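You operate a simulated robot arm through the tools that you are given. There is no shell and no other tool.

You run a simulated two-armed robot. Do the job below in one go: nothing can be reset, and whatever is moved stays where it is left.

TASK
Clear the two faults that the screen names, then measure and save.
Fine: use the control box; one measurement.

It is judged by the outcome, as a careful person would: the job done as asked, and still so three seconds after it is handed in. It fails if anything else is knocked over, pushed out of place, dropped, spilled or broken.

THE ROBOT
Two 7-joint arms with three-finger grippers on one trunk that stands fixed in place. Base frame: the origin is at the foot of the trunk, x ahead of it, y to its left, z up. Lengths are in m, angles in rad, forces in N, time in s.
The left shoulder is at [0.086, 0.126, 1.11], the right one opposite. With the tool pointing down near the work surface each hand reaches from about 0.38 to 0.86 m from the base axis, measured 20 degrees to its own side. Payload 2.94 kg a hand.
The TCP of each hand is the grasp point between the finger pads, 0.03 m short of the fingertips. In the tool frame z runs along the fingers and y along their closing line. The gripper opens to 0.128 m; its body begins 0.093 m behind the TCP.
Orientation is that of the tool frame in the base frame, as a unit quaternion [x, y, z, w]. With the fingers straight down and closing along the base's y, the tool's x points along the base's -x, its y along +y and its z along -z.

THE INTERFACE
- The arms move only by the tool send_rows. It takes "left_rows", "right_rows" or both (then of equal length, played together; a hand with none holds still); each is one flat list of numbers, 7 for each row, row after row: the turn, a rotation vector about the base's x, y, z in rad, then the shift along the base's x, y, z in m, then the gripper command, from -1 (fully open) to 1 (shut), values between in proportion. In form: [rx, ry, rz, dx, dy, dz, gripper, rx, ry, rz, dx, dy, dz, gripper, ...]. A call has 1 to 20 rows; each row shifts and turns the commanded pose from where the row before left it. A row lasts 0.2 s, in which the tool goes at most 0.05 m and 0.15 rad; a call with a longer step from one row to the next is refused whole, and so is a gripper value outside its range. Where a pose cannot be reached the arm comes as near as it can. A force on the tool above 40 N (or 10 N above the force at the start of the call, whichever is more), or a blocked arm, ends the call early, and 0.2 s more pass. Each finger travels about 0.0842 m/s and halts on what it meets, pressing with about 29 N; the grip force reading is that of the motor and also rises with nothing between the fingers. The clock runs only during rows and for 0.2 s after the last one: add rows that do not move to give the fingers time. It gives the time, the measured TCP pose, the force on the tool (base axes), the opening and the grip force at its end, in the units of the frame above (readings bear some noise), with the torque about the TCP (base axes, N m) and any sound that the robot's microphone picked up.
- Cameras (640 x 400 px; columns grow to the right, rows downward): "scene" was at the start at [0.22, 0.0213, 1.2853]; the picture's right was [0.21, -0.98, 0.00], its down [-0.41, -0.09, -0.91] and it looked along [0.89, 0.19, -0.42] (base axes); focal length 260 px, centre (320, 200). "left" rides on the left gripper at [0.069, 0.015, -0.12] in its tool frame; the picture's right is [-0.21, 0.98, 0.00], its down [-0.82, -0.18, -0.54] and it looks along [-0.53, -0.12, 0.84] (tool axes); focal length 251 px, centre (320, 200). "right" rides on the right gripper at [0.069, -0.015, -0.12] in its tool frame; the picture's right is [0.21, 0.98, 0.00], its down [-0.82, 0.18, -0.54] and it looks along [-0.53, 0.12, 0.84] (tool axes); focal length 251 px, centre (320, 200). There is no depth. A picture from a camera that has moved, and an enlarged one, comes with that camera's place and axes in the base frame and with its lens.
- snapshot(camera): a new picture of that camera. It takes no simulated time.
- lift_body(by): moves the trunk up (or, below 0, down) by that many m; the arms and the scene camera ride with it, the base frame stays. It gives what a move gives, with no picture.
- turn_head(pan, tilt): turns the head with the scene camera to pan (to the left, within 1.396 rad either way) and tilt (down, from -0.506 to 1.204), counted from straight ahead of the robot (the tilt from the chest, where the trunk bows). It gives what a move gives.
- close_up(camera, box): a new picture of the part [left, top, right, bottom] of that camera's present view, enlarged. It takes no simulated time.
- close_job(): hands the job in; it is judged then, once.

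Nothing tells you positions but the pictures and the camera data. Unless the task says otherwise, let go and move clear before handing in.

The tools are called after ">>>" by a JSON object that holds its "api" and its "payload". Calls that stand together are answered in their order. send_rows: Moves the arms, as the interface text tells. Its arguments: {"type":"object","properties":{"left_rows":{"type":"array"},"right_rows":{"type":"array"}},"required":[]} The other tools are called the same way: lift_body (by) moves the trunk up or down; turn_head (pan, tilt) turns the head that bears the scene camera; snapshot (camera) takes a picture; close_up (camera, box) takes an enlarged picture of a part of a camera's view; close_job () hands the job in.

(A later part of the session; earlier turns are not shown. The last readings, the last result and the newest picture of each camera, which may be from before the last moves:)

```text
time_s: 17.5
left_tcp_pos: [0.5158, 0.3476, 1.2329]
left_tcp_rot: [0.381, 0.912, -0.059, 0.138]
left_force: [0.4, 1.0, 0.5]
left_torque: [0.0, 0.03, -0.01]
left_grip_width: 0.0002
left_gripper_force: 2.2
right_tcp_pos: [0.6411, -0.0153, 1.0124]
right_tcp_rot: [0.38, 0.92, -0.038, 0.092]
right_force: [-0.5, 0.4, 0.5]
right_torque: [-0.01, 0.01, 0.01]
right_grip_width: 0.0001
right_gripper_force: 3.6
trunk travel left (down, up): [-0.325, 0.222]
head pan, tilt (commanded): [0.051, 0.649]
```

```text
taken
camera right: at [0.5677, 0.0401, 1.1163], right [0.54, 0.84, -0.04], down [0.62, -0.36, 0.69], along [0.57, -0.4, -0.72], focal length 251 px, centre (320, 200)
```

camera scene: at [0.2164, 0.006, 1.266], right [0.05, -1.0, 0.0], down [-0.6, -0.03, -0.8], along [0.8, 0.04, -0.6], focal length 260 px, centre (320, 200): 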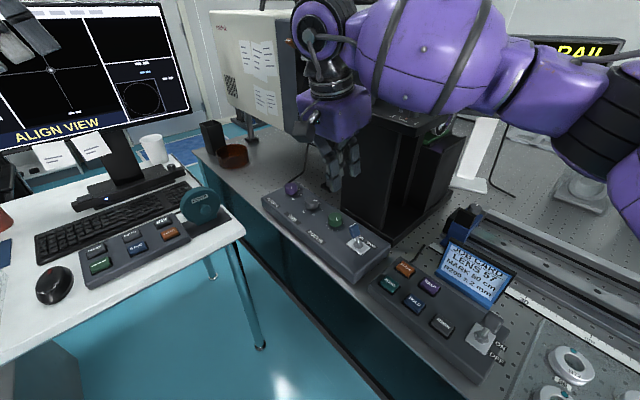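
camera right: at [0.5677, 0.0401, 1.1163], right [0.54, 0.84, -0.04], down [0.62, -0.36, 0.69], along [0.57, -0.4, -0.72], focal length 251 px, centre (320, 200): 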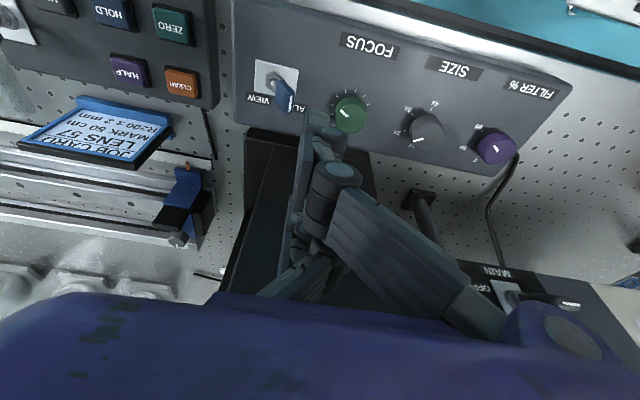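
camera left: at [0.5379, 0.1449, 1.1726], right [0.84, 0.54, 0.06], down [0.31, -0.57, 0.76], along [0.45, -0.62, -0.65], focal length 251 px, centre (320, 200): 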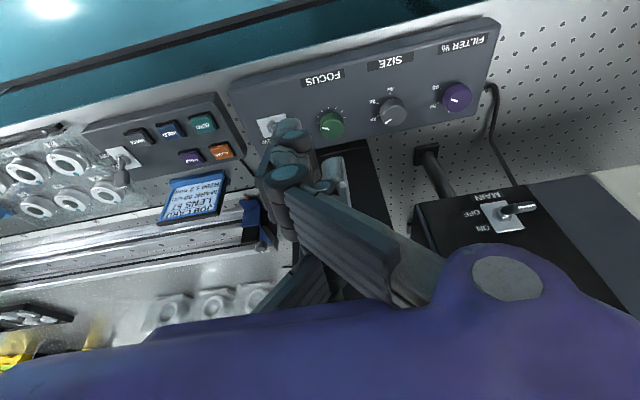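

The hand looks well placed, but the right forearm passes near the housing. I'll check that clearance up close.

>>> {"api": "close_up", "payload": {"camera": "scene", "box": [270, 0, 510, 220]}}

>>> {"api": "close_up", "payload": {"camera": "right", "box": [220, 40, 420, 160]}}

>>> {"api": "snapshot", "payload": {"camera": "left"}}

```text
1.82 times, centred on (390, 110) of scene
camera zoom: at [0.2164, 0.006, 1.266], right [0.05, -1.0, 0.0], down [-0.6, -0.03, -0.8], along [0.8, 0.04, -0.6], focal length 472 px, centre (193, 364)
```

zoom: 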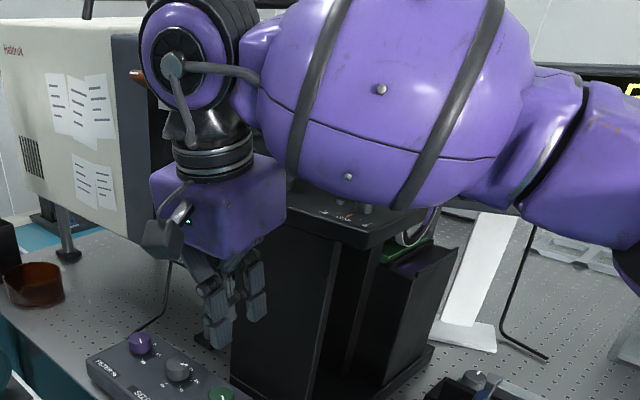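

```text
3.20 times, centred on (320, 100) of right
camera zoom: at [0.5677, 0.0401, 1.1163], right [0.54, 0.84, -0.04], down [0.62, -0.36, 0.69], along [0.57, -0.4, -0.72], focal length 805 px, centre (320, 520)
```

zoom: 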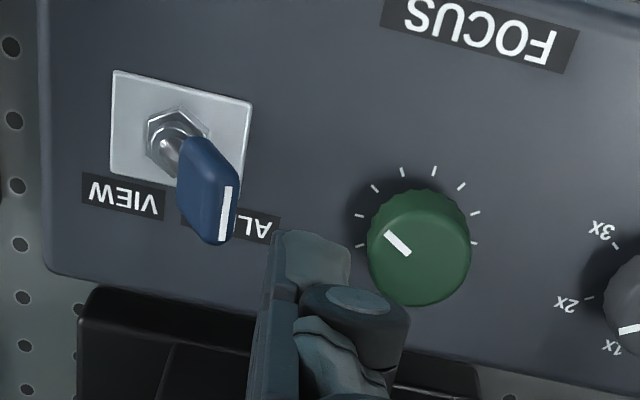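

```text
taken
camera left: at [0.456, 0.4303, 1.3269], right [0.84, 0.54, 0.06], down [0.31, -0.57, 0.76], along [0.45, -0.62, -0.65], focal length 251 px, centre (320, 200)
```

left: 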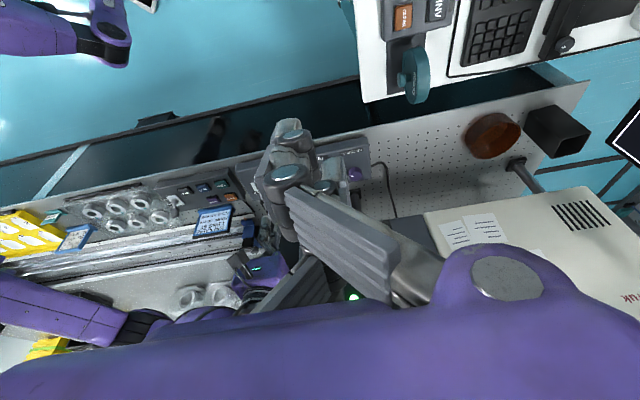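

The bulky right forearm appears to hang almost over the housing, so descending like this risks a collision. I'll raise the trunk so the arm comes down more steeply, and check the posture again.

>>> {"api": "lift_body", "payload": {"by": 0.2}}

>>> {"api": "turn_head", "payload": {"pan": 0.0, "tilt": 0.85}}

>>> {"api": "snapshot", "payload": {"camera": "scene"}}

>>> {"api": "snapshot", "payload": {"camera": "left"}}

```text
time_s: 19.7
left_tcp_pos: [0.5189, 0.347, 1.4306]
left_tcp_rot: [0.38, 0.913, -0.059, 0.136]
left_force: [-0.5, -0.3, 0.1]
left_torque: [0.0, 0.04, 0.0]
left_grip_width: 0.0
left_gripper_force: 2.9
right_tcp_pos: [0.6426, -0.0147, 1.2104]
right_tcp_rot: [0.381, 0.919, -0.04, 0.091]
right_force: [-0.5, 0.0, -0.9]
right_torque: [0.0, 0.01, 0.02]
right_grip_width: 0.0002
right_gripper_force: 2.8
trunk travel left (down, up): [-0.525, 0.022]
head pan, tilt (commanded): [0.051, 0.649]
```

```text
time_s: 20.4
left_tcp_pos: [0.5164, 0.3479, 1.4313]
left_tcp_rot: [0.381, 0.913, -0.058, 0.137]
left_force: [-0.6, -0.3, 0.2]
left_torque: [0.04, 0.02, 0.01]
left_grip_width: 0.0
left_gripper_force: 2.9
right_tcp_pos: [0.6414, -0.0126, 1.212]
right_tcp_rot: [0.38, 0.92, -0.039, 0.092]
right_force: [0.3, -1.1, 0.9]
right_torque: [-0.02, 0.0, 0.02]
right_grip_width: 0.0
right_gripper_force: 3.1
trunk travel left (down, up): [-0.525, 0.022]
head pan, tilt (commanded): [0.0, 0.85]
```

```text
taken
camera scene: at [0.1088, 0.0016, 1.4682], right [0.0, -1.0, 0.0], down [-0.75, 0.0, -0.66], along [0.66, 0.0, -0.75], focal length 260 px, centre (320, 200)
```

scene: 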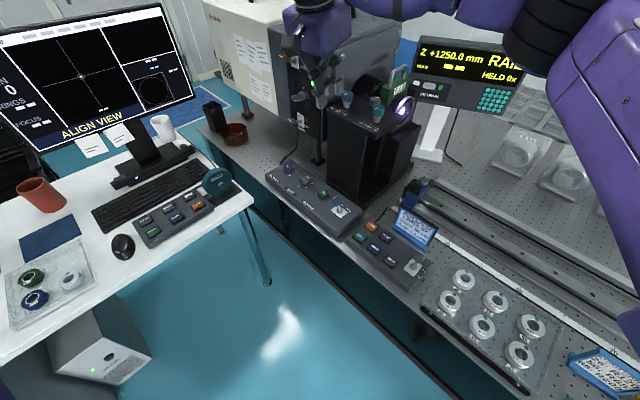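

```text
taken
camera left: at [0.457, 0.4301, 1.5247], right [0.84, 0.54, 0.06], down [0.31, -0.57, 0.76], along [0.45, -0.62, -0.65], focal length 251 px, centre (320, 200)
```

left: 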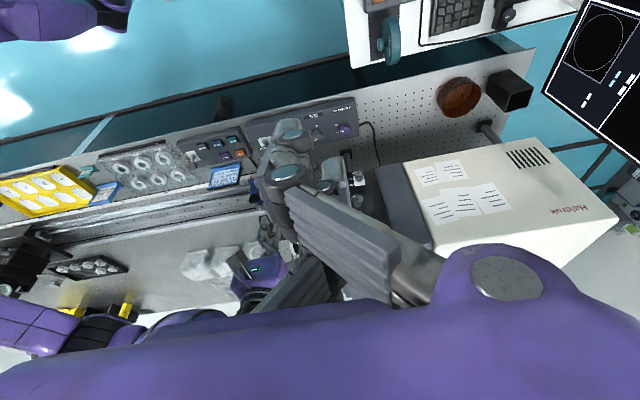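

The camera now sees the scene from higher up. I'll open the left hand's fingers (nothing near) so its camera can view the right arm and housing between them.

>>> {"api": "send_rows", "payload": {"left_rows": [0, 0, 0, 0, 0, 0, -1, 0, 0, 0, 0, 0, 0, -1, 0, 0, 0, 0, 0, 0, -1, 0, 0, 0, 0, 0, 0, -1, 0, 0, 0, 0, 0, 0, -1]}}

>>> {"api": "snapshot", "payload": {"camera": "left"}}

>>> {"api": "close_up", "payload": {"camera": "scene", "box": [260, 0, 480, 220]}}

```text
time_s: 21.6
left_tcp_pos: [0.516, 0.3475, 1.4322]
left_tcp_rot: [0.38, 0.913, -0.059, 0.138]
left_force: [0.5, 0.3, -0.2]
left_torque: [0.02, 0.02, -0.02]
left_grip_width: 0.1277
left_gripper_force: 0.0
right_tcp_pos: [0.6433, -0.0134, 1.2129]
right_tcp_rot: [0.38, 0.92, -0.038, 0.093]
right_force: [0.3, 0.8, 0.1]
right_torque: [-0.01, -0.03, 0.0]
right_grip_width: 0.0001
right_gripper_force: 2.8
trunk travel left (down, up): [-0.525, 0.022]
head pan, tilt (commanded): [0.0, 0.85]
```

```text
taken
camera left: at [0.4566, 0.4301, 1.525], right [0.84, 0.54, 0.06], down [0.31, -0.57, 0.76], along [0.45, -0.62, -0.65], focal length 251 px, centre (320, 200)
```

left: 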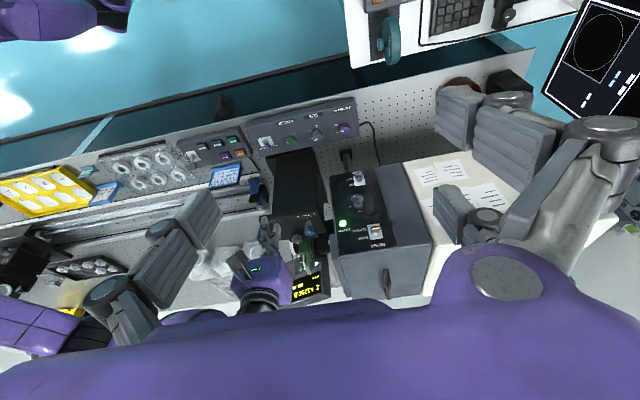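

```text
1.82 times, centred on (370, 110) of scene
camera zoom: at [0.1085, 0.0016, 1.4682], right [0.0, -1.0, 0.0], down [-0.75, 0.0, -0.66], along [0.66, 0.0, -0.75], focal length 472 px, centre (229, 364)
```

zoom: 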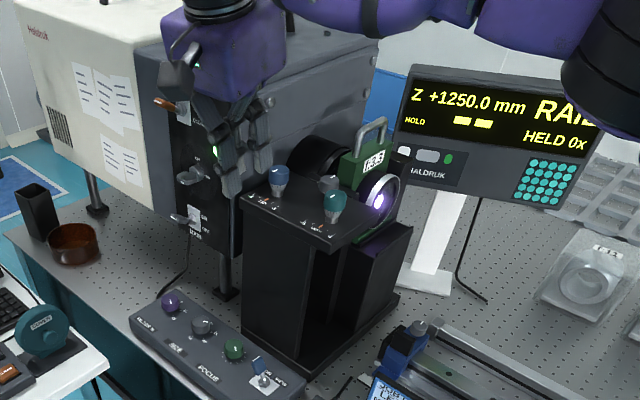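

>>> {"api": "close_up", "payload": {"camera": "left", "box": [220, 120, 380, 300]}}

```text
2.22 times, centred on (300, 210) of left
camera zoom: at [0.4566, 0.4301, 1.525], right [0.84, 0.54, 0.06], down [0.31, -0.57, 0.76], along [0.45, -0.62, -0.65], focal length 559 px, centre (364, 178)
```

zoom: 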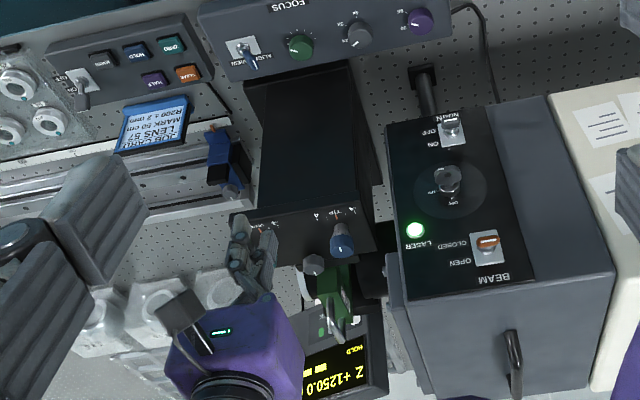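

The housing's top plate front edge is about 8 cm to the right of the lever line with its top at z≈1.095. I'll tilt the head up to see the right forearm's course at this trunk height.

>>> {"api": "turn_head", "payload": {"pan": -0.2, "tilt": 0.4}}

>>> {"api": "snapshot", "payload": {"camera": "scene"}}

```text
time_s: 22.5
left_tcp_pos: [0.5155, 0.3485, 1.4309]
left_tcp_rot: [0.38, 0.913, -0.057, 0.137]
left_force: [0.2, -0.4, 0.4]
left_torque: [0.01, 0.0, 0.02]
left_grip_width: 0.128
left_gripper_force: 0.0
right_tcp_pos: [0.6418, -0.0139, 1.2133]
right_tcp_rot: [0.38, 0.92, -0.038, 0.092]
right_force: [-0.5, -0.3, -0.2]
right_torque: [0.03, 0.0, 0.01]
right_grip_width: 0.0
right_gripper_force: 2.9
trunk travel left (down, up): [-0.525, 0.022]
head pan, tilt (commanded): [-0.201, 0.4]
```

```text
taken
camera scene: at [0.1211, -0.0168, 1.5072], right [-0.2, -0.98, 0.0], down [-0.38, 0.08, -0.92], along [0.9, -0.18, -0.39], focal length 260 px, centre (320, 200)
```

scene: 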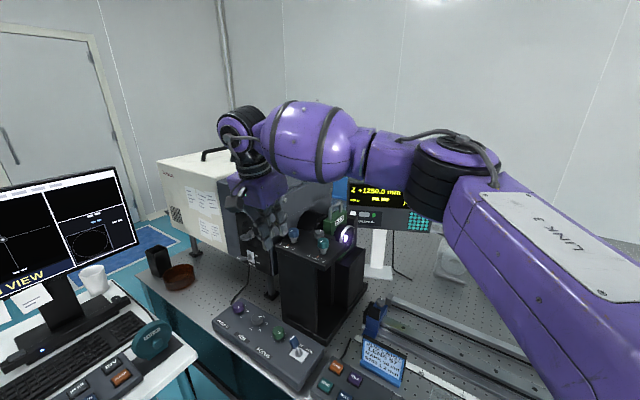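

The right arm's elbow is forward with the forearm crossing exactly where the housing stands, so I won't descend with it. I'll retract the right arm and bring in the left arm with the mirrored wrist turn (yaw +45°), whose forearm comes from the free left side.

>>> {"api": "send_rows", "payload": {"left_rows": [0.071, 0.0703, 0, 0.003, -0.0147, -0.012, 1, 0.071, 0.0703, 0, 0.003, -0.0147, -0.012, 1, 0.071, 0.0703, 0, 0.003, -0.0147, -0.012, 1, 0, 0, 0.131, 0.003, -0.0147, -0.012, 1, 0, 0, 0.131, 0.003, -0.0147, -0.012, 1, 0, 0, 0.131, 0.003, -0.0147, -0.012, 1, 0, 0, 0.131, 0.003, -0.0147, -0.012, 1, 0, 0, 0.131, 0.003, -0.0147, -0.012, 1, 0, 0, 0.131, 0.003, -0.0147, -0.012, 1, 0, 0, 0.131, 0.003, -0.0147, -0.012, 1, 0, 0, 0.131, 0.003, -0.0147, -0.012, 1, 0, 0, 0.131, 0.003, -0.0147, -0.012, 1, 0, 0, 0.131, 0.003, -0.0147, -0.012, 1, 0, 0, 0.131, 0.003, -0.0147, -0.012, 1, 0, 0, 0.131, 0.003, -0.0147, -0.012, 1], "right_rows": [0.0707, 0.0707, 0, -0.01, -0.01, 0.01, 1, 0.0707, 0.0707, 0, -0.025, -0.025, 0, 1, 0, 0, 0.098, -0.025, -0.025, 0, 1, 0, 0, 0.098, -0.025, -0.025, 0, 1, 0, 0, 0.098, -0.025, -0.025, 0, 1, 0, 0, 0.098, -0.025, -0.025, 0, 1, 0, 0, 0.098, -0.025, -0.025, 0, 1, 0, 0, 0.098, -0.025, -0.025, 0, 1, 0, 0, 0.098, -0.02, -0.025, 0, 1, 0, 0, 0.098, 0, -0.025, 0, 1, 0, 0, 0, 0, -0.02, 0, 1, 0, 0, 0, 0, -0.02, 0, 1, 0, 0, 0, 0, -0.02, 0, 1, 0, 0, 0, 0, 0, 0, 1, 0, 0, 0, 0, 0, 0, 1]}}

>>> {"api": "turn_head", "payload": {"pan": 0.0, "tilt": 0.65}}

>>> {"api": "snapshot", "payload": {"camera": "scene"}}

>>> {"api": "snapshot", "payload": {"camera": "left"}}

```text
time_s: 25.7
left_tcp_pos: [0.5485, 0.2269, 1.2897]
left_tcp_rot: [-0.322, 0.947, -0.001, 0.002]
left_force: [0.8, -0.9, 0.3]
left_torque: [-0.01, 0.0, 0.02]
left_grip_width: 0.0
left_gripper_force: 2.4
left hand out of reach, approached as far as the arm can: row 8, 9, 10, 11, 12, 13, 14, 15
right_tcp_pos: [0.4364, -0.3092, 1.223]
right_tcp_rot: [0.0, 1.0, 0.0, 0.0]
right_force: [-0.4, -0.2, -0.2]
right_torque: [-0.01, -0.02, 0.01]
right_grip_width: 0.0
right_gripper_force: 2.9
trunk travel left (down, up): [-0.525, 0.022]
head pan, tilt (commanded): [-0.201, 0.4]
```

```text
time_s: 26.5
left_tcp_pos: [0.5477, 0.2257, 1.2909]
left_tcp_rot: [-0.321, 0.947, -0.002, 0.002]
left_force: [-0.5, -0.4, 0.6]
left_torque: [0.02, 0.0, -0.04]
left_grip_width: 0.0001
left_gripper_force: 2.7
right_tcp_pos: [0.4373, -0.3065, 1.2238]
right_tcp_rot: [0.0, 1.0, -0.001, 0.001]
right_force: [-0.1, -0.2, 1.1]
right_torque: [-0.03, 0.0, 0.0]
right_grip_width: 0.0
right_gripper_force: 3.2
trunk travel left (down, up): [-0.525, 0.022]
head pan, tilt (commanded): [0.0, 0.649]
```

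```text
taken
camera scene: at [0.1171, 0.0015, 1.4848], right [0.0, -1.0, 0.0], down [-0.6, 0.0, -0.8], along [0.8, 0.0, -0.6], focal length 260 px, centre (320, 200)
```

scene: 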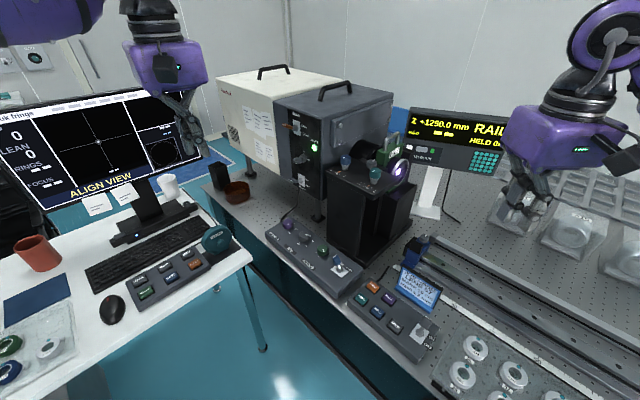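

```text
taken
camera left: at [0.4834, 0.1958, 1.4085], right [-0.42, 0.91, 0.0], down [0.76, 0.36, 0.55], along [0.5, 0.23, -0.84], focal length 251 px, centre (320, 200)
```

left: 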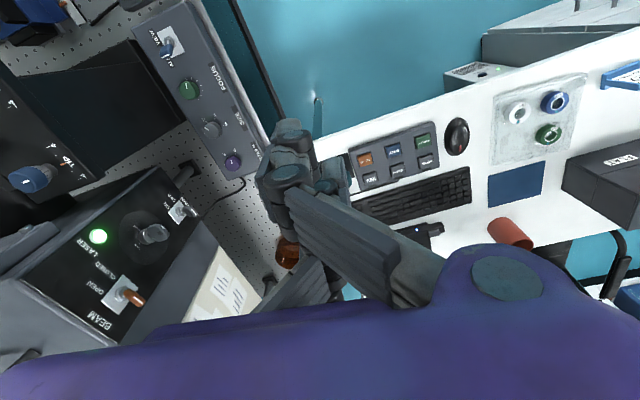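

The left hand hit a reach limit, likely because it is high and far with fingers pointing down. I'll lower it straight down over the open gap (nothing below but floor/edge) and see whether the posture frees up.

>>> {"api": "send_rows", "payload": {"left_rows": [0, 0, 0, 0, -0.01, -0.04, 1, 0, 0, 0, 0, -0.01, -0.04, 1, 0, 0, 0, 0, -0.01, -0.04, 1, 0, 0, 0, 0, -0.01, -0.04, 1, 0, 0, 0.06, 0, -0.01, -0.02, 1, 0, 0, 0.06, 0, -0.01, 0, 1]}}

>>> {"api": "snapshot", "payload": {"camera": "scene"}}

```text
time_s: 27.9
left_tcp_pos: [0.5275, 0.2048, 1.1971]
left_tcp_rot: [-0.379, 0.926, -0.001, 0.003]
left_force: [0.9, 0.2, -0.4]
left_torque: [0.0, 0.01, 0.0]
left_grip_width: 0.0
left_gripper_force: 3.3
left hand out of reach, approached as far as the arm can: row 2, 3, 4, 5
right_tcp_pos: [0.438, -0.3103, 1.2232]
right_tcp_rot: [0.001, 1.0, 0.0, -0.001]
right_force: [0.3, -0.8, -1.0]
right_torque: [0.03, 0.02, -0.02]
right_grip_width: 0.0
right_gripper_force: 2.8
trunk travel left (down, up): [-0.525, 0.022]
head pan, tilt (commanded): [0.0, 0.649]
```

```text
taken
camera scene: at [0.1181, 0.0002, 1.4847], right [0.0, -1.0, 0.0], down [-0.61, 0.0, -0.8], along [0.8, 0.0, -0.61], focal length 260 px, centre (320, 200)
```

scene: 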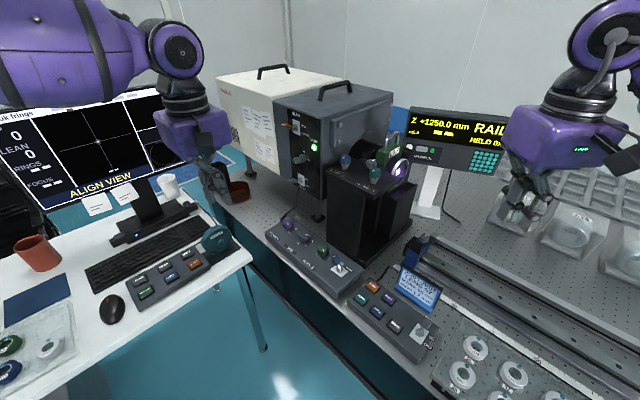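

The left arm seems to be stuck near a joint limit in this elbow configuration. I'll take it back to its starting pose, lower the trunk to its original height, and try again mirroring the path that worked for the right arm.

>>> {"api": "send_rows", "payload": {"left_rows": [0, 0, -0.098, -0.0147, 0.0078, 0.0186, 1, 0, 0, -0.098, -0.0147, 0.0078, 0.0186, 1, 0, 0, -0.098, -0.0147, 0.0078, 0.0186, 1, 0, 0, -0.098, -0.0147, 0.0078, 0.0186, 1, 0, 0, -0.098, -0.0147, 0.0078, 0.0186, 1, 0, 0, -0.098, -0.0147, 0.0078, 0.0186, 1, 0, 0, -0.098, -0.0147, 0.0078, 0.0186, 1, 0, 0, -0.098, -0.0147, 0.0078, 0.0186, 1, 0, 0, 0, 0, 0, 0, 1]}}

>>> {"api": "lift_body", "payload": {"by": -0.2}}

>>> {"api": "snapshot", "payload": {"camera": "scene"}}

```text
time_s: 29.9
left_tcp_pos: [0.4093, 0.2682, 1.3451]
left_tcp_rot: [0.005, 1.0, -0.003, 0.002]
left_force: [-0.4, -0.4, -0.1]
left_torque: [0.0, -0.01, -0.01]
left_grip_width: 0.0001
left_gripper_force: 2.5
right_tcp_pos: [0.438, -0.3072, 1.222]
right_tcp_rot: [0.0, 1.0, 0.001, 0.0]
right_force: [0.7, 0.4, 0.6]
right_torque: [-0.03, -0.03, -0.01]
right_grip_width: 0.0
right_gripper_force: 3.1
trunk travel left (down, up): [-0.525, 0.022]
head pan, tilt (commanded): [0.0, 0.649]
```

```text
time_s: 32.1
left_tcp_pos: [0.4093, 0.2658, 1.1462]
left_tcp_rot: [0.005, 1.0, -0.002, 0.001]
left_force: [-0.5, 0.3, 0.0]
left_torque: [0.02, -0.02, -0.01]
left_grip_width: 0.0
left_gripper_force: 2.9
right_tcp_pos: [0.4356, -0.309, 1.0227]
right_tcp_rot: [0.0, 1.0, 0.0, 0.002]
right_force: [-0.7, 0.4, 0.0]
right_torque: [-0.02, -0.02, 0.02]
right_grip_width: 0.0
right_gripper_force: 3.2
trunk travel left (down, up): [-0.325, 0.222]
head pan, tilt (commanded): [0.0, 0.649]
```

```text
taken
camera scene: at [0.2165, 0.0015, 1.266], right [0.0, -1.0, 0.0], down [-0.6, 0.0, -0.8], along [0.8, 0.0, -0.6], focal length 260 px, centre (320, 200)
```

scene: 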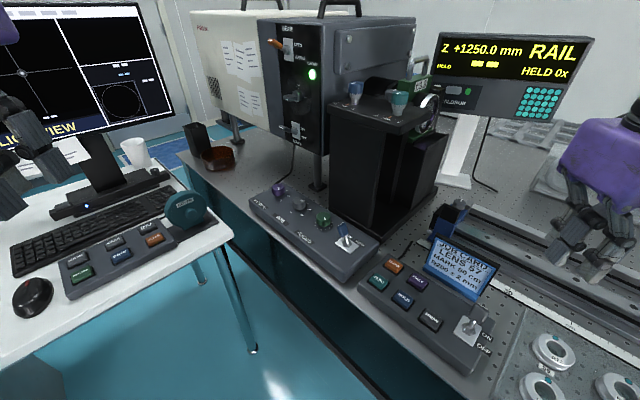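

>>> {"api": "send_rows", "payload": {"left_rows": [0, 0, 0, 0.0155, -0.028, 0.01, 1, 0, 0, 0, 0.0155, -0.028, 0.01, 1, 0, 0, 0.098, 0.025, -0.025, 0.004, 1, 0, 0, 0.098, 0.025, -0.025, 0.004, 1, 0, 0, 0.098, 0.025, -0.025, 0.004, 1, 0, 0, 0.098, 0.025, -0.025, 0.004, 1, 0, 0, 0.098, 0.025, -0.025, 0.004, 1, 0, 0, 0.098, 0.025, -0.025, 0.004, 1, 0, 0, 0.098, 0.025, -0.025, 0.004, 1, 0, 0, 0.098, 0.025, -0.025, 0.004, 1, 0, 0, 0, 0, 0, 0, 1]}}

>>> {"api": "snapshot", "payload": {"camera": "scene"}}

>>> {"api": "snapshot", "payload": {"camera": "left"}}

```text
time_s: 34.5
left_tcp_pos: [0.5437, 0.1505, 1.1902]
left_tcp_rot: [-0.379, 0.925, -0.002, 0.002]
left_force: [1.0, 0.9, 0.2]
left_torque: [0.01, -0.02, -0.04]
left_grip_width: 0.0
left_gripper_force: 3.1
left hand out of reach, approached as far as the arm can: row 6, 7, 8, 9, 10
right_tcp_pos: [0.4361, -0.3093, 1.0229]
right_tcp_rot: [0.0, 1.0, 0.0, 0.001]
right_force: [-0.8, 1.5, 0.6]
right_torque: [-0.01, -0.01, 0.01]
right_grip_width: 0.0001
right_gripper_force: 3.3
trunk travel left (down, up): [-0.325, 0.222]
head pan, tilt (commanded): [0.0, 0.649]
```

```text
taken
camera scene: at [0.2163, 0.0016, 1.266], right [0.0, -1.0, 0.0], down [-0.6, 0.0, -0.8], along [0.8, 0.0, -0.6], focal length 260 px, centre (320, 200)
```

scene: 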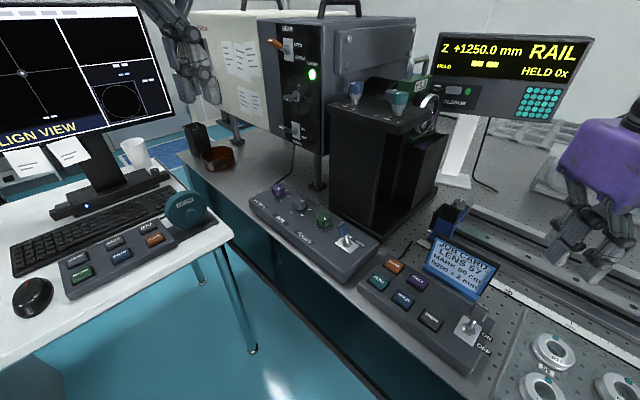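

```text
taken
camera left: at [0.4828, 0.1132, 1.3102], right [-0.53, 0.85, 0.0], down [0.71, 0.45, 0.55], along [0.46, 0.29, -0.84], focal length 251 px, centre (320, 200)
```

left: 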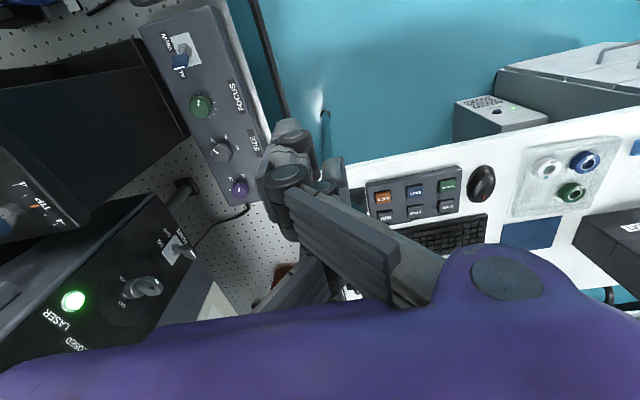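

The left arm can't cross over to the box. So I'll use the right arm but lean the hand back about 0.5 rad toward the robot, so that the wrist and forearm stay in front of (not over) the housing. Left hand parks on its own side.

>>> {"api": "send_rows", "payload": {"left_rows": [0, 0, -0.098, -0.0155, 0.02, 0.001, 1, 0, 0, -0.098, -0.0155, 0.02, 0.001, 1, 0, 0, -0.098, -0.0155, 0.02, 0.001, 1, 0, 0, -0.098, -0.0155, 0.02, 0.001, 1, 0, 0, -0.098, -0.0155, 0.02, 0.001, 1, 0, 0, -0.098, -0.0155, 0.02, 0.001, 1, 0, 0, -0.098, -0.0155, 0.02, 0.001, 1, 0, 0, -0.098, -0.0155, 0.02, 0.001, 1, 0, 0, 0, 0, 0, 0, 1], "right_rows": [0, 0, 0, 0, 0, 0.04, 1, 0, 0, 0, 0, 0, 0.04, 1, 0, 0, 0, 0, 0, 0.04, 1, 0, -0.125, 0, 0, 0, 0, 1, 0, -0.125, 0, 0, 0, 0, 1, 0, -0.125, 0, 0, 0, 0, 1, 0, -0.125, 0, 0, 0, 0, 1, 0, 0, 0, 0, 0, 0, 1, 0, 0, 0, 0, 0, 0, 1]}}

>>> {"api": "send_rows", "payload": {"right_rows": [0.0342, 0, -0.0626, 0.0167, 0.0254, 0, 1, 0.0342, 0, -0.0626, 0.0167, 0.0254, 0, 1, 0.0342, 0, -0.0626, 0.0167, 0.0254, 0, 1, 0.0342, 0, -0.0626, 0.0167, 0.0254, 0, 1, 0.0342, 0, -0.0626, 0.0167, 0.0254, 0, 1, 0.0342, 0, -0.0626, 0.0167, 0.0254, 0, 1, 0.0342, 0, -0.0626, 0.0167, 0.0254, 0, 1, 0.0342, 0, -0.0626, 0.0167, 0.0254, 0, 1, 0.0342, 0, -0.0626, 0.0167, 0.0254, 0, 1, 0.0342, 0, -0.0626, 0.0167, 0.0254, 0, 1, 0.0342, 0, -0.0626, 0.0167, 0.0254, 0, 1, 0, 0, 0, 0, 0, 0, 1]}}

>>> {"api": "snapshot", "payload": {"camera": "scene"}}

>>> {"api": "snapshot", "payload": {"camera": "right"}}

```text
time_s: 36.5
left_tcp_pos: [0.4194, 0.3129, 1.1985]
left_tcp_rot: [0.004, 1.0, -0.003, 0.001]
left_force: [0.0, 0.8, -0.6]
left_torque: [-0.01, -0.03, 0.02]
left_grip_width: 0.0001
left_gripper_force: 3.0
right_tcp_pos: [0.4361, -0.3083, 1.1423]
right_tcp_rot: [-0.001, 0.969, 0.0, 0.248]
right_force: [0.0, 0.8, 0.2]
right_torque: [0.01, 0.0, 0.01]
right_grip_width: 0.0
right_gripper_force: 2.6
trunk travel left (down, up): [-0.325, 0.222]
head pan, tilt (commanded): [0.0, 0.649]
```

```text
time_s: 39.1
left_tcp_pos: [0.4187, 0.3138, 1.1978]
left_tcp_rot: [0.005, 1.0, -0.002, 0.002]
left_force: [0.6, -1.0, 0.2]
left_torque: [0.02, 0.01, 0.03]
left_grip_width: 0.0
left_gripper_force: 3.3
right_tcp_pos: [0.6187, -0.0288, 1.1405]
right_tcp_rot: [0.371, 0.895, 0.095, 0.229]
right_force: [-0.7, -0.3, -0.7]
right_torque: [0.02, -0.01, 0.04]
right_grip_width: 0.0
right_gripper_force: 3.1
trunk travel left (down, up): [-0.325, 0.222]
head pan, tilt (commanded): [0.0, 0.649]
```

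```text
taken
camera scene: at [0.2164, 0.001, 1.266], right [0.0, -1.0, 0.0], down [-0.6, 0.0, -0.8], along [0.8, 0.0, -0.6], focal length 260 px, centre (320, 200)
```

scene: 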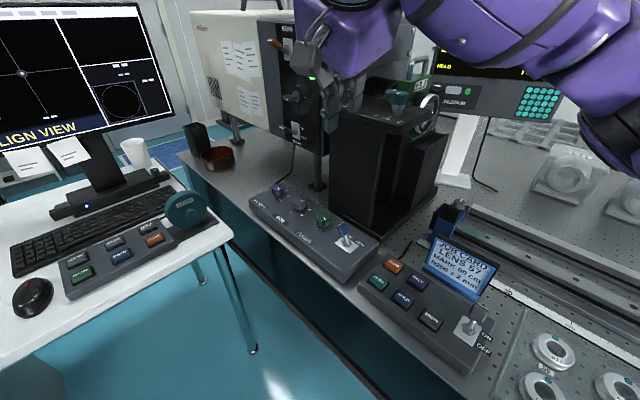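

```text
taken
camera right: at [0.5098, 0.0098, 1.2178], right [0.47, 0.84, 0.26], down [0.36, -0.45, 0.81], along [0.8, -0.29, -0.52], focal length 251 px, centre (320, 200)
```

right: 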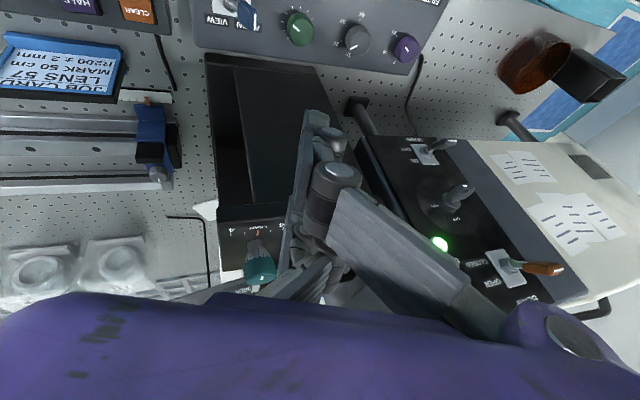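

The leaned right hand reaches here fine. I'll tilt the head up to see where the forearm now runs.

>>> {"api": "turn_head", "payload": {"pan": -0.3, "tilt": 0.25}}

>>> {"api": "snapshot", "payload": {"camera": "scene"}}

>>> {"api": "snapshot", "payload": {"camera": "left"}}

```text
time_s: 39.9
left_tcp_pos: [0.4194, 0.3133, 1.1982]
left_tcp_rot: [0.005, 1.0, -0.002, 0.002]
left_force: [0.6, -0.1, -0.2]
left_torque: [0.02, 0.01, -0.01]
left_grip_width: 0.0
left_gripper_force: 3.4
right_tcp_pos: [0.619, -0.029, 1.14]
right_tcp_rot: [0.371, 0.895, 0.094, 0.229]
right_force: [0.1, 0.6, 0.6]
right_torque: [-0.01, 0.0, 0.01]
right_grip_width: 0.0
right_gripper_force: 3.0
trunk travel left (down, up): [-0.325, 0.222]
head pan, tilt (commanded): [-0.3, 0.25]
```

```text
taken
camera scene: at [0.2191, -0.026, 1.3024], right [-0.3, -0.96, 0.0], down [-0.24, 0.07, -0.97], along [0.93, -0.29, -0.25], focal length 260 px, centre (320, 200)
```

scene: 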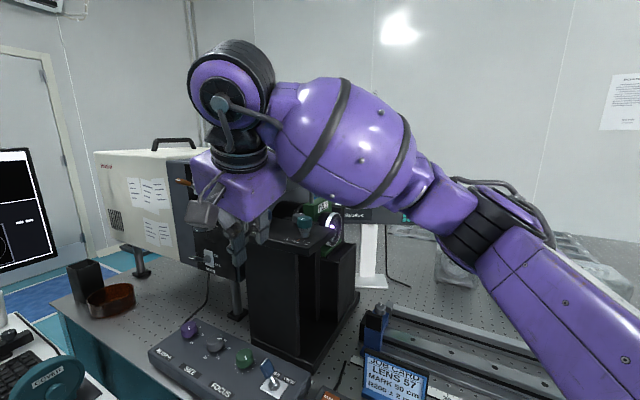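

```text
taken
camera left: at [0.3505, 0.3295, 1.3169], right [0.22, 0.97, 0.0], down [0.82, -0.18, 0.55], along [0.53, -0.12, -0.84], focal length 251 px, centre (320, 200)
```

left: 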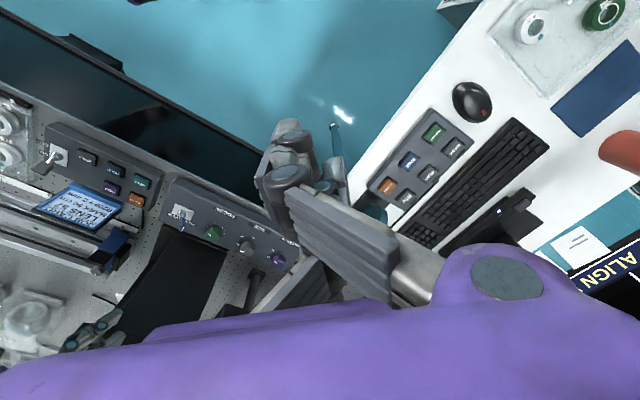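

The forearm now runs from the wrist (≈[0.50, -0.02, 1.34]) back-right, well in front of the housing. I'll raise the trunk a bit so the elbow stays high over the bench, then descend to just above the lever.

>>> {"api": "lift_body", "payload": {"by": 0.15}}

>>> {"api": "send_rows", "payload": {"right_rows": [0, 0, 0, 0, 0, -0.04, 1, 0, 0, 0, 0, 0, -0.04, 1, 0, 0, 0, 0, 0, -0.04, 1, 0, 0, 0, 0, 0, -0.04, 1, 0, 0, 0, 0, 0, -0.04, 1, 0, 0, 0, 0, 0, -0.04, 1, 0, 0, 0, 0, 0, 0, 1]}}

>>> {"api": "snapshot", "payload": {"camera": "scene"}}

>>> {"api": "snapshot", "payload": {"camera": "right"}}

```text
time_s: 41.7
left_tcp_pos: [0.4188, 0.3133, 1.3469]
left_tcp_rot: [0.004, 1.0, -0.004, 0.002]
left_force: [0.2, -0.3, -0.1]
left_torque: [0.03, 0.03, 0.02]
left_grip_width: 0.0
left_gripper_force: 2.5
right_tcp_pos: [0.6201, -0.0298, 1.2903]
right_tcp_rot: [0.371, 0.895, 0.094, 0.228]
right_force: [0.2, -0.5, -0.9]
right_torque: [0.02, 0.0, -0.01]
right_grip_width: 0.0002
right_gripper_force: 3.0
trunk travel left (down, up): [-0.475, 0.072]
head pan, tilt (commanded): [-0.3, 0.25]
```

```text
time_s: 43.3
left_tcp_pos: [0.418, 0.3124, 1.3493]
left_tcp_rot: [0.004, 1.0, -0.002, 0.002]
left_force: [-0.1, -0.3, 0.0]
left_torque: [0.0, 0.03, 0.02]
left_grip_width: 0.0
left_gripper_force: 2.5
right_tcp_pos: [0.6199, -0.0299, 1.054]
right_tcp_rot: [0.371, 0.895, 0.095, 0.23]
right_force: [-0.5, -0.1, -0.1]
right_torque: [0.02, -0.03, -0.02]
right_grip_width: 0.0
right_gripper_force: 2.2
trunk travel left (down, up): [-0.475, 0.072]
head pan, tilt (commanded): [-0.3, 0.25]
```

```text
taken
camera scene: at [0.1647, -0.0259, 1.4632], right [-0.3, -0.96, 0.0], down [-0.24, 0.07, -0.97], along [0.93, -0.29, -0.25], focal length 260 px, centre (320, 200)
```

scene: 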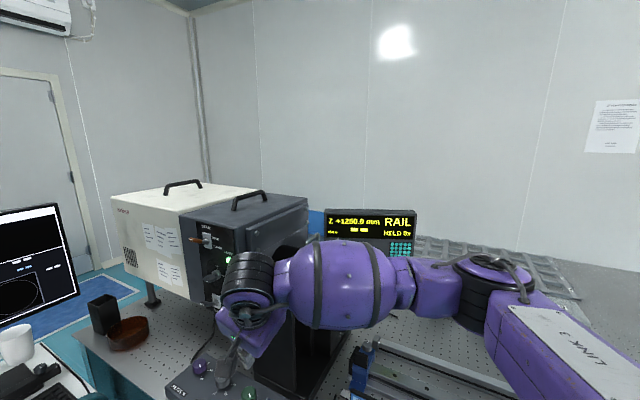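

```text
taken
camera right: at [0.5103, 0.0094, 1.1303], right [0.47, 0.84, 0.26], down [0.36, -0.45, 0.81], along [0.8, -0.29, -0.52], focal length 251 px, centre (320, 200)
```

right: 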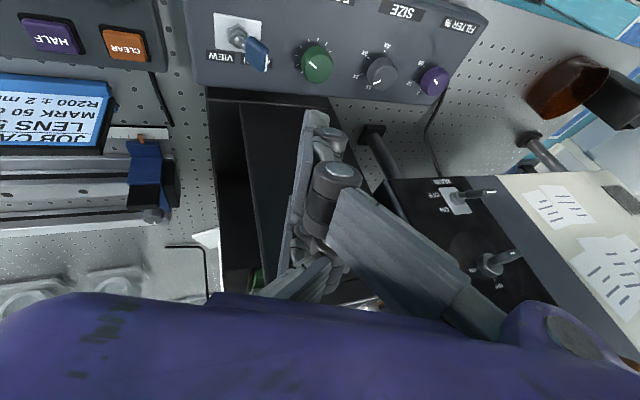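

>>> {"api": "turn_head", "payload": {"pan": -0.1, "tilt": 0.65}}

>>> {"api": "snapshot", "payload": {"camera": "scene"}}

>>> {"api": "snapshot", "payload": {"camera": "left"}}

```text
time_s: 44.1
left_tcp_pos: [0.4187, 0.3131, 1.3478]
left_tcp_rot: [0.004, 1.0, -0.003, 0.002]
left_force: [0.6, -0.1, 0.9]
left_torque: [0.02, 0.02, 0.0]
left_grip_width: 0.0
left_gripper_force: 3.3
right_tcp_pos: [0.6184, -0.0306, 1.054]
right_tcp_rot: [0.371, 0.895, 0.094, 0.229]
right_force: [-0.1, 0.3, 0.8]
right_torque: [0.0, 0.01, 0.0]
right_grip_width: 0.0
right_gripper_force: 2.9
trunk travel left (down, up): [-0.475, 0.072]
head pan, tilt (commanded): [-0.099, 0.649]
```

```text
taken
camera scene: at [0.1624, -0.0071, 1.4267], right [-0.1, -0.99, 0.0], down [-0.6, 0.06, -0.8], along [0.79, -0.08, -0.6], focal length 260 px, centre (320, 200)
```

scene: 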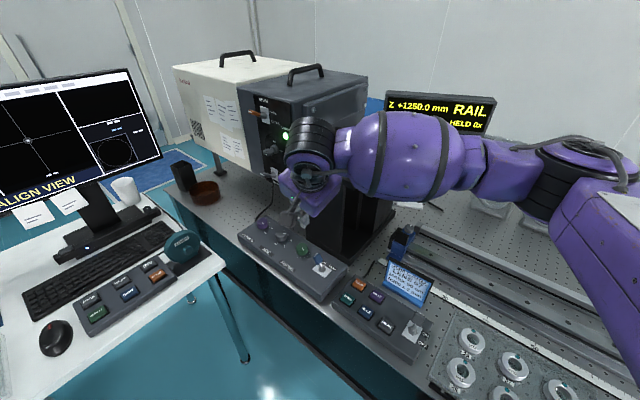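

```text
taken
camera left: at [0.3498, 0.3292, 1.4671], right [0.22, 0.97, 0.0], down [0.82, -0.18, 0.55], along [0.53, -0.12, -0.84], focal length 251 px, centre (320, 200)
```

left: 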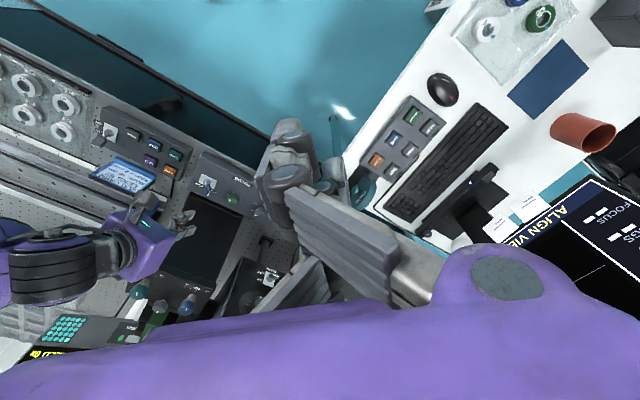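

The forearm is well clear of the housing now (≈[0.5→0.38, -0.03→-0.31], z≈1.26). I'll bring the closed fingertips down beside the lever on the FOCUS side, pausing about 4 cm above working height to verify.

>>> {"api": "send_rows", "payload": {"right_rows": [0, 0, 0, 0.0115, 0.0082, -0.025, 1, 0, 0, 0, 0.0115, 0.0082, -0.025, 1, 0, 0, 0, 0, 0, -0.032, 1, 0, 0, 0, 0, 0, -0.032, 1, 0, 0, 0, 0, 0, 0, 1]}}

>>> {"api": "snapshot", "payload": {"camera": "right"}}

>>> {"api": "close_up", "payload": {"camera": "scene", "box": [240, 160, 400, 300]}}

>>> {"api": "close_up", "payload": {"camera": "left", "box": [80, 130, 280, 290]}}

```text
time_s: 45.4
left_tcp_pos: [0.418, 0.3147, 1.3488]
left_tcp_rot: [0.005, 1.0, -0.003, 0.002]
left_force: [-0.2, -0.1, -0.7]
left_torque: [0.0, -0.01, 0.02]
left_grip_width: 0.0
left_gripper_force: 2.7
right_tcp_pos: [0.6426, -0.0134, 0.9389]
right_tcp_rot: [0.37, 0.895, 0.095, 0.229]
right_force: [0.3, -1.0, 0.8]
right_torque: [0.0, 0.01, -0.03]
right_grip_width: 0.0
right_gripper_force: 2.6
trunk travel left (down, up): [-0.475, 0.072]
head pan, tilt (commanded): [-0.099, 0.649]
```

```text
taken
camera right: at [0.5335, 0.0265, 1.0165], right [0.47, 0.84, 0.26], down [0.36, -0.45, 0.82], along [0.8, -0.29, -0.52], focal length 251 px, centre (320, 200)
```

right: 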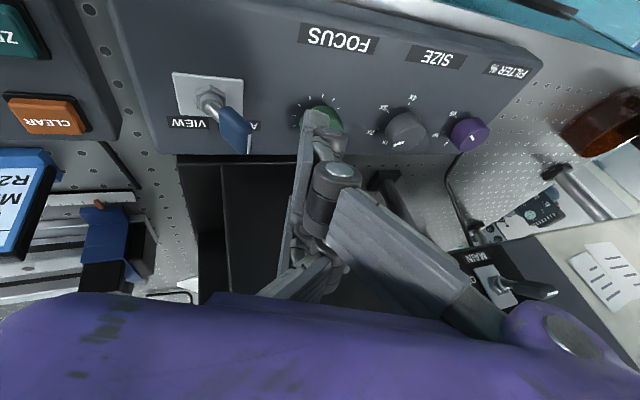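

```text
2.86 times, centred on (320, 230) of scene
camera zoom: at [0.1618, -0.007, 1.4267], right [-0.1, -1.0, 0.0], down [-0.6, 0.06, -0.8], along [0.79, -0.08, -0.6], focal length 742 px, centre (320, 114)
```

zoom: 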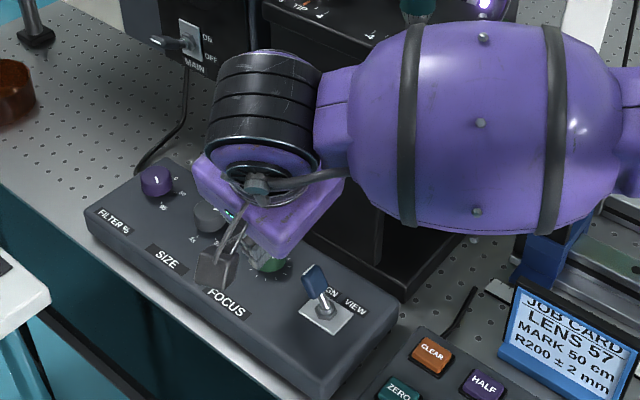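

```text
2.50 times, centred on (180, 210) of left
camera zoom: at [0.3492, 0.3293, 1.4673], right [0.22, 0.97, 0.0], down [0.82, -0.18, 0.55], along [0.53, -0.12, -0.84], focal length 629 px, centre (670, 175)
```

zoom: 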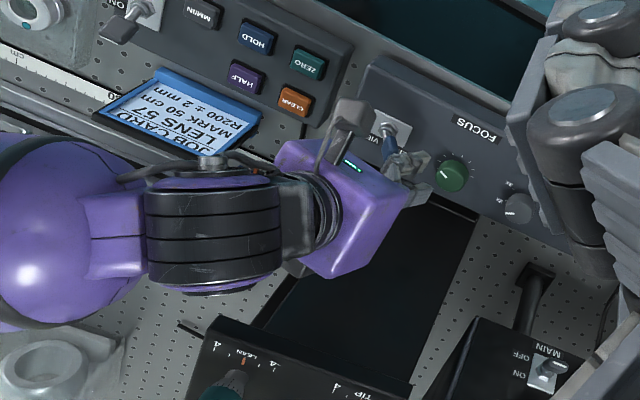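

The projected fingertip matches the picture: tips sit between the lever and the FOCUS knob, about 4 cm above working height. Descending the last 4 cm.

>>> {"api": "send_rows", "payload": {"right_rows": [0, 0, 0, 0, 0, -0.02, 1, 0, 0, 0, 0, 0, -0.02, 1, 0, 0, 0, 0, 0, 0, 1]}}

>>> {"api": "close_up", "payload": {"camera": "right", "box": [140, 40, 400, 200]}}

>>> {"api": "close_up", "payload": {"camera": "left", "box": [180, 150, 300, 230]}}

```text
time_s: 46.1
left_tcp_pos: [0.42, 0.3142, 1.3482]
left_tcp_rot: [0.005, 1.0, -0.003, 0.002]
left_force: [0.7, -1.1, 0.5]
left_torque: [0.0, -0.01, 0.01]
left_grip_width: 0.0
left_gripper_force: 2.7
right_tcp_pos: [0.6422, -0.013, 0.898]
right_tcp_rot: [0.371, 0.895, 0.095, 0.23]
right_force: [0.1, 0.3, 0.3]
right_torque: [0.0, -0.02, 0.01]
right_grip_width: 0.0001
right_gripper_force: 3.0
trunk travel left (down, up): [-0.475, 0.072]
head pan, tilt (commanded): [-0.099, 0.649]
```

```text
2.46 times, centred on (270, 120) of right
camera zoom: at [0.5335, 0.0259, 0.9755], right [0.47, 0.84, 0.26], down [0.36, -0.45, 0.81], along [0.8, -0.29, -0.52], focal length 619 px, centre (443, 397)
```

zoom: 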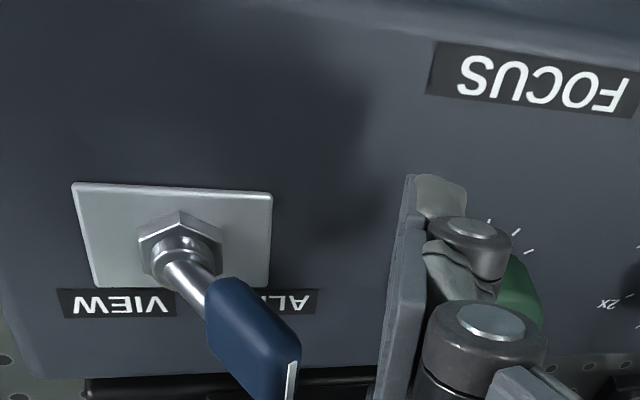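

```text
5.00 times, centred on (240, 190) of left
camera zoom: at [0.3496, 0.3292, 1.4672], right [0.22, 0.97, 0.0], down [0.82, -0.18, 0.55], along [0.53, -0.12, -0.84], focal length 1257 px, centre (720, 250)
```

zoom: 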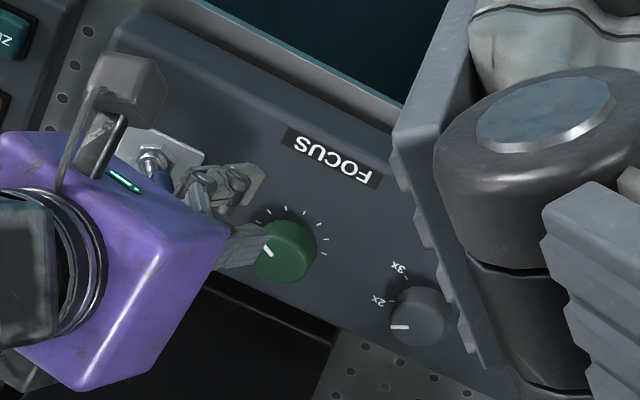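

Fingers are in place next to the lever without touching. Now I push slowly toward VIEW (direction -x,-y) in 5 mm rows.

>>> {"api": "send_rows", "payload": {"right_rows": [0, 0, 0, -0.0035, -0.0035, 0, 1, 0, 0, 0, -0.0035, -0.0035, 0, 1, 0, 0, 0, -0.0035, -0.0035, 0, 1, 0, 0, 0, -0.0035, -0.0035, 0, 1, 0, 0, 0, -0.0035, -0.0035, 0, 1]}}

>>> {"api": "close_up", "payload": {"camera": "right", "box": [140, 40, 400, 200]}}

>>> {"api": "close_up", "payload": {"camera": "left", "box": [180, 150, 300, 230]}}

```text
time_s: 47.4
left_tcp_pos: [0.4172, 0.3137, 1.3486]
left_tcp_rot: [0.004, 1.0, -0.003, 0.004]
left_force: [-0.7, 0.2, -0.5]
left_torque: [0.0, -0.01, 0.01]
left_grip_width: 0.0
left_gripper_force: 3.2
right_tcp_pos: [0.6269, -0.0312, 0.8995]
right_tcp_rot: [0.37, 0.895, 0.095, 0.229]
right_force: [1.4, 2.0, 3.2]
right_torque: [-0.05, 0.03, 0.06]
right_grip_width: 0.0
right_gripper_force: 2.9
trunk travel left (down, up): [-0.475, 0.072]
head pan, tilt (commanded): [-0.099, 0.649]
```

```text
2.46 times, centred on (270, 120) of right
camera zoom: at [0.5167, 0.0086, 0.9765], right [0.47, 0.84, 0.26], down [0.36, -0.45, 0.81], along [0.8, -0.29, -0.52], focal length 619 px, centre (443, 397)
```

zoom: 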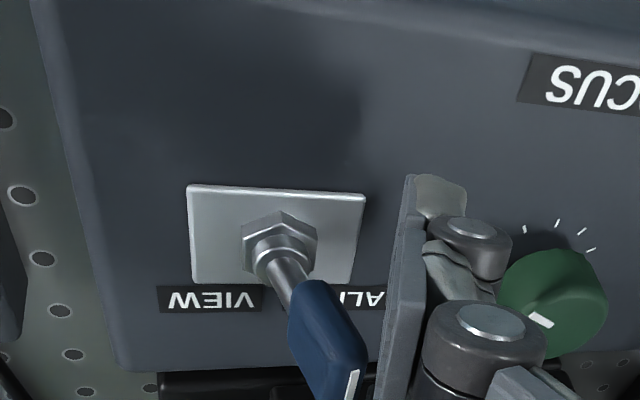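

```text
5.00 times, centred on (240, 190) of left
camera zoom: at [0.3494, 0.3292, 1.4673], right [0.22, 0.97, 0.0], down [0.82, -0.18, 0.55], along [0.53, -0.12, -0.84], focal length 1257 px, centre (720, 250)
```

zoom: 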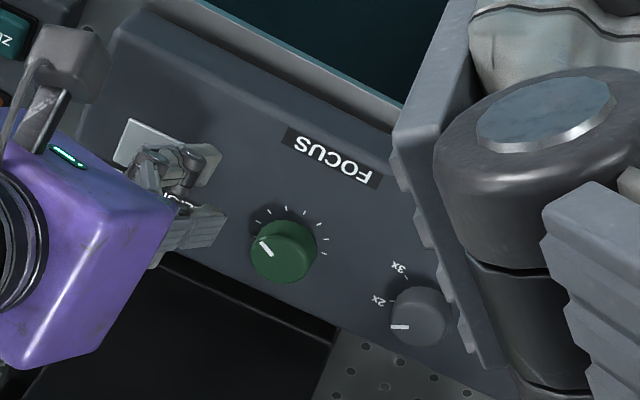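

Light contact with the lever has begun (a few newtons). Continuing the push.

>>> {"api": "send_rows", "payload": {"right_rows": [0, 0, 0, -0.0035, -0.0035, 0, 1, 0, 0, 0, -0.0035, -0.0035, 0, 1, 0, 0, 0, -0.0035, -0.0035, 0, 1, 0, 0, 0, -0.0035, -0.0035, 0, 1, 0, 0, 0, 0, 0, 0, 1]}}

>>> {"api": "close_up", "payload": {"camera": "right", "box": [140, 40, 400, 200]}}

>>> {"api": "close_up", "payload": {"camera": "left", "box": [180, 150, 300, 230]}}

>>> {"api": "snapshot", "payload": {"camera": "scene"}}

```text
time_s: 48.5
left_tcp_pos: [0.4189, 0.3133, 1.3488]
left_tcp_rot: [0.004, 1.0, -0.002, 0.002]
left_force: [0.0, -0.4, 0.5]
left_torque: [0.0, -0.01, -0.01]
left_grip_width: 0.0
left_gripper_force: 3.1
right_tcp_pos: [0.6123, -0.0449, 0.8986]
right_tcp_rot: [0.37, 0.895, 0.095, 0.228]
right_force: [-0.5, 0.4, 0.4]
right_torque: [0.01, 0.0, -0.03]
right_grip_width: 0.0003
right_gripper_force: 3.4
trunk travel left (down, up): [-0.475, 0.072]
head pan, tilt (commanded): [-0.099, 0.649]
heard: click
```

```text
2.46 times, centred on (270, 120) of right
camera zoom: at [0.5033, -0.0054, 0.9754], right [0.47, 0.84, 0.26], down [0.36, -0.45, 0.81], along [0.8, -0.29, -0.52], focal length 619 px, centre (443, 397)
```

zoom: 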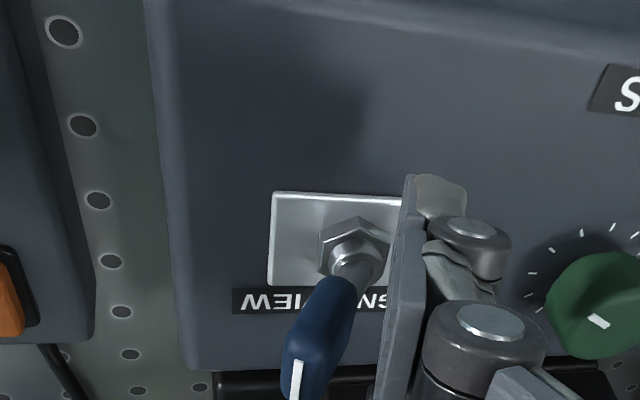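

```text
5.00 times, centred on (240, 190) of left
camera zoom: at [0.3499, 0.3294, 1.467], right [0.22, 0.97, 0.0], down [0.82, -0.18, 0.55], along [0.53, -0.12, -0.84], focal length 1257 px, centre (720, 250)
```

zoom: 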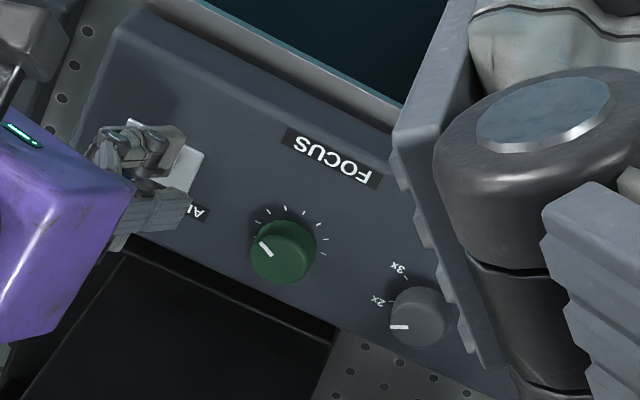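

```text
taken
camera scene: at [0.1625, -0.0069, 1.4266], right [-0.1, -1.0, 0.0], down [-0.6, 0.06, -0.8], along [0.79, -0.08, -0.6], focal length 260 px, centre (320, 200)
```

scene: 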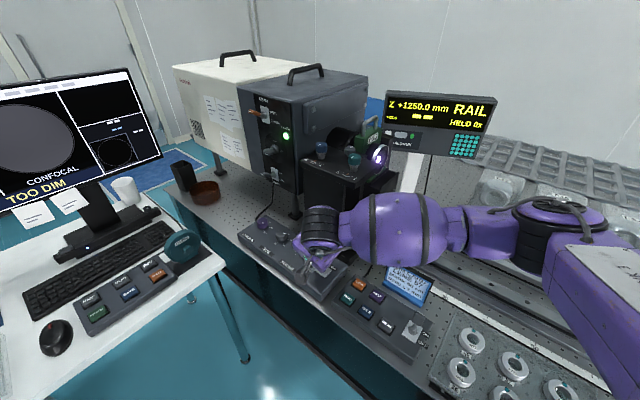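

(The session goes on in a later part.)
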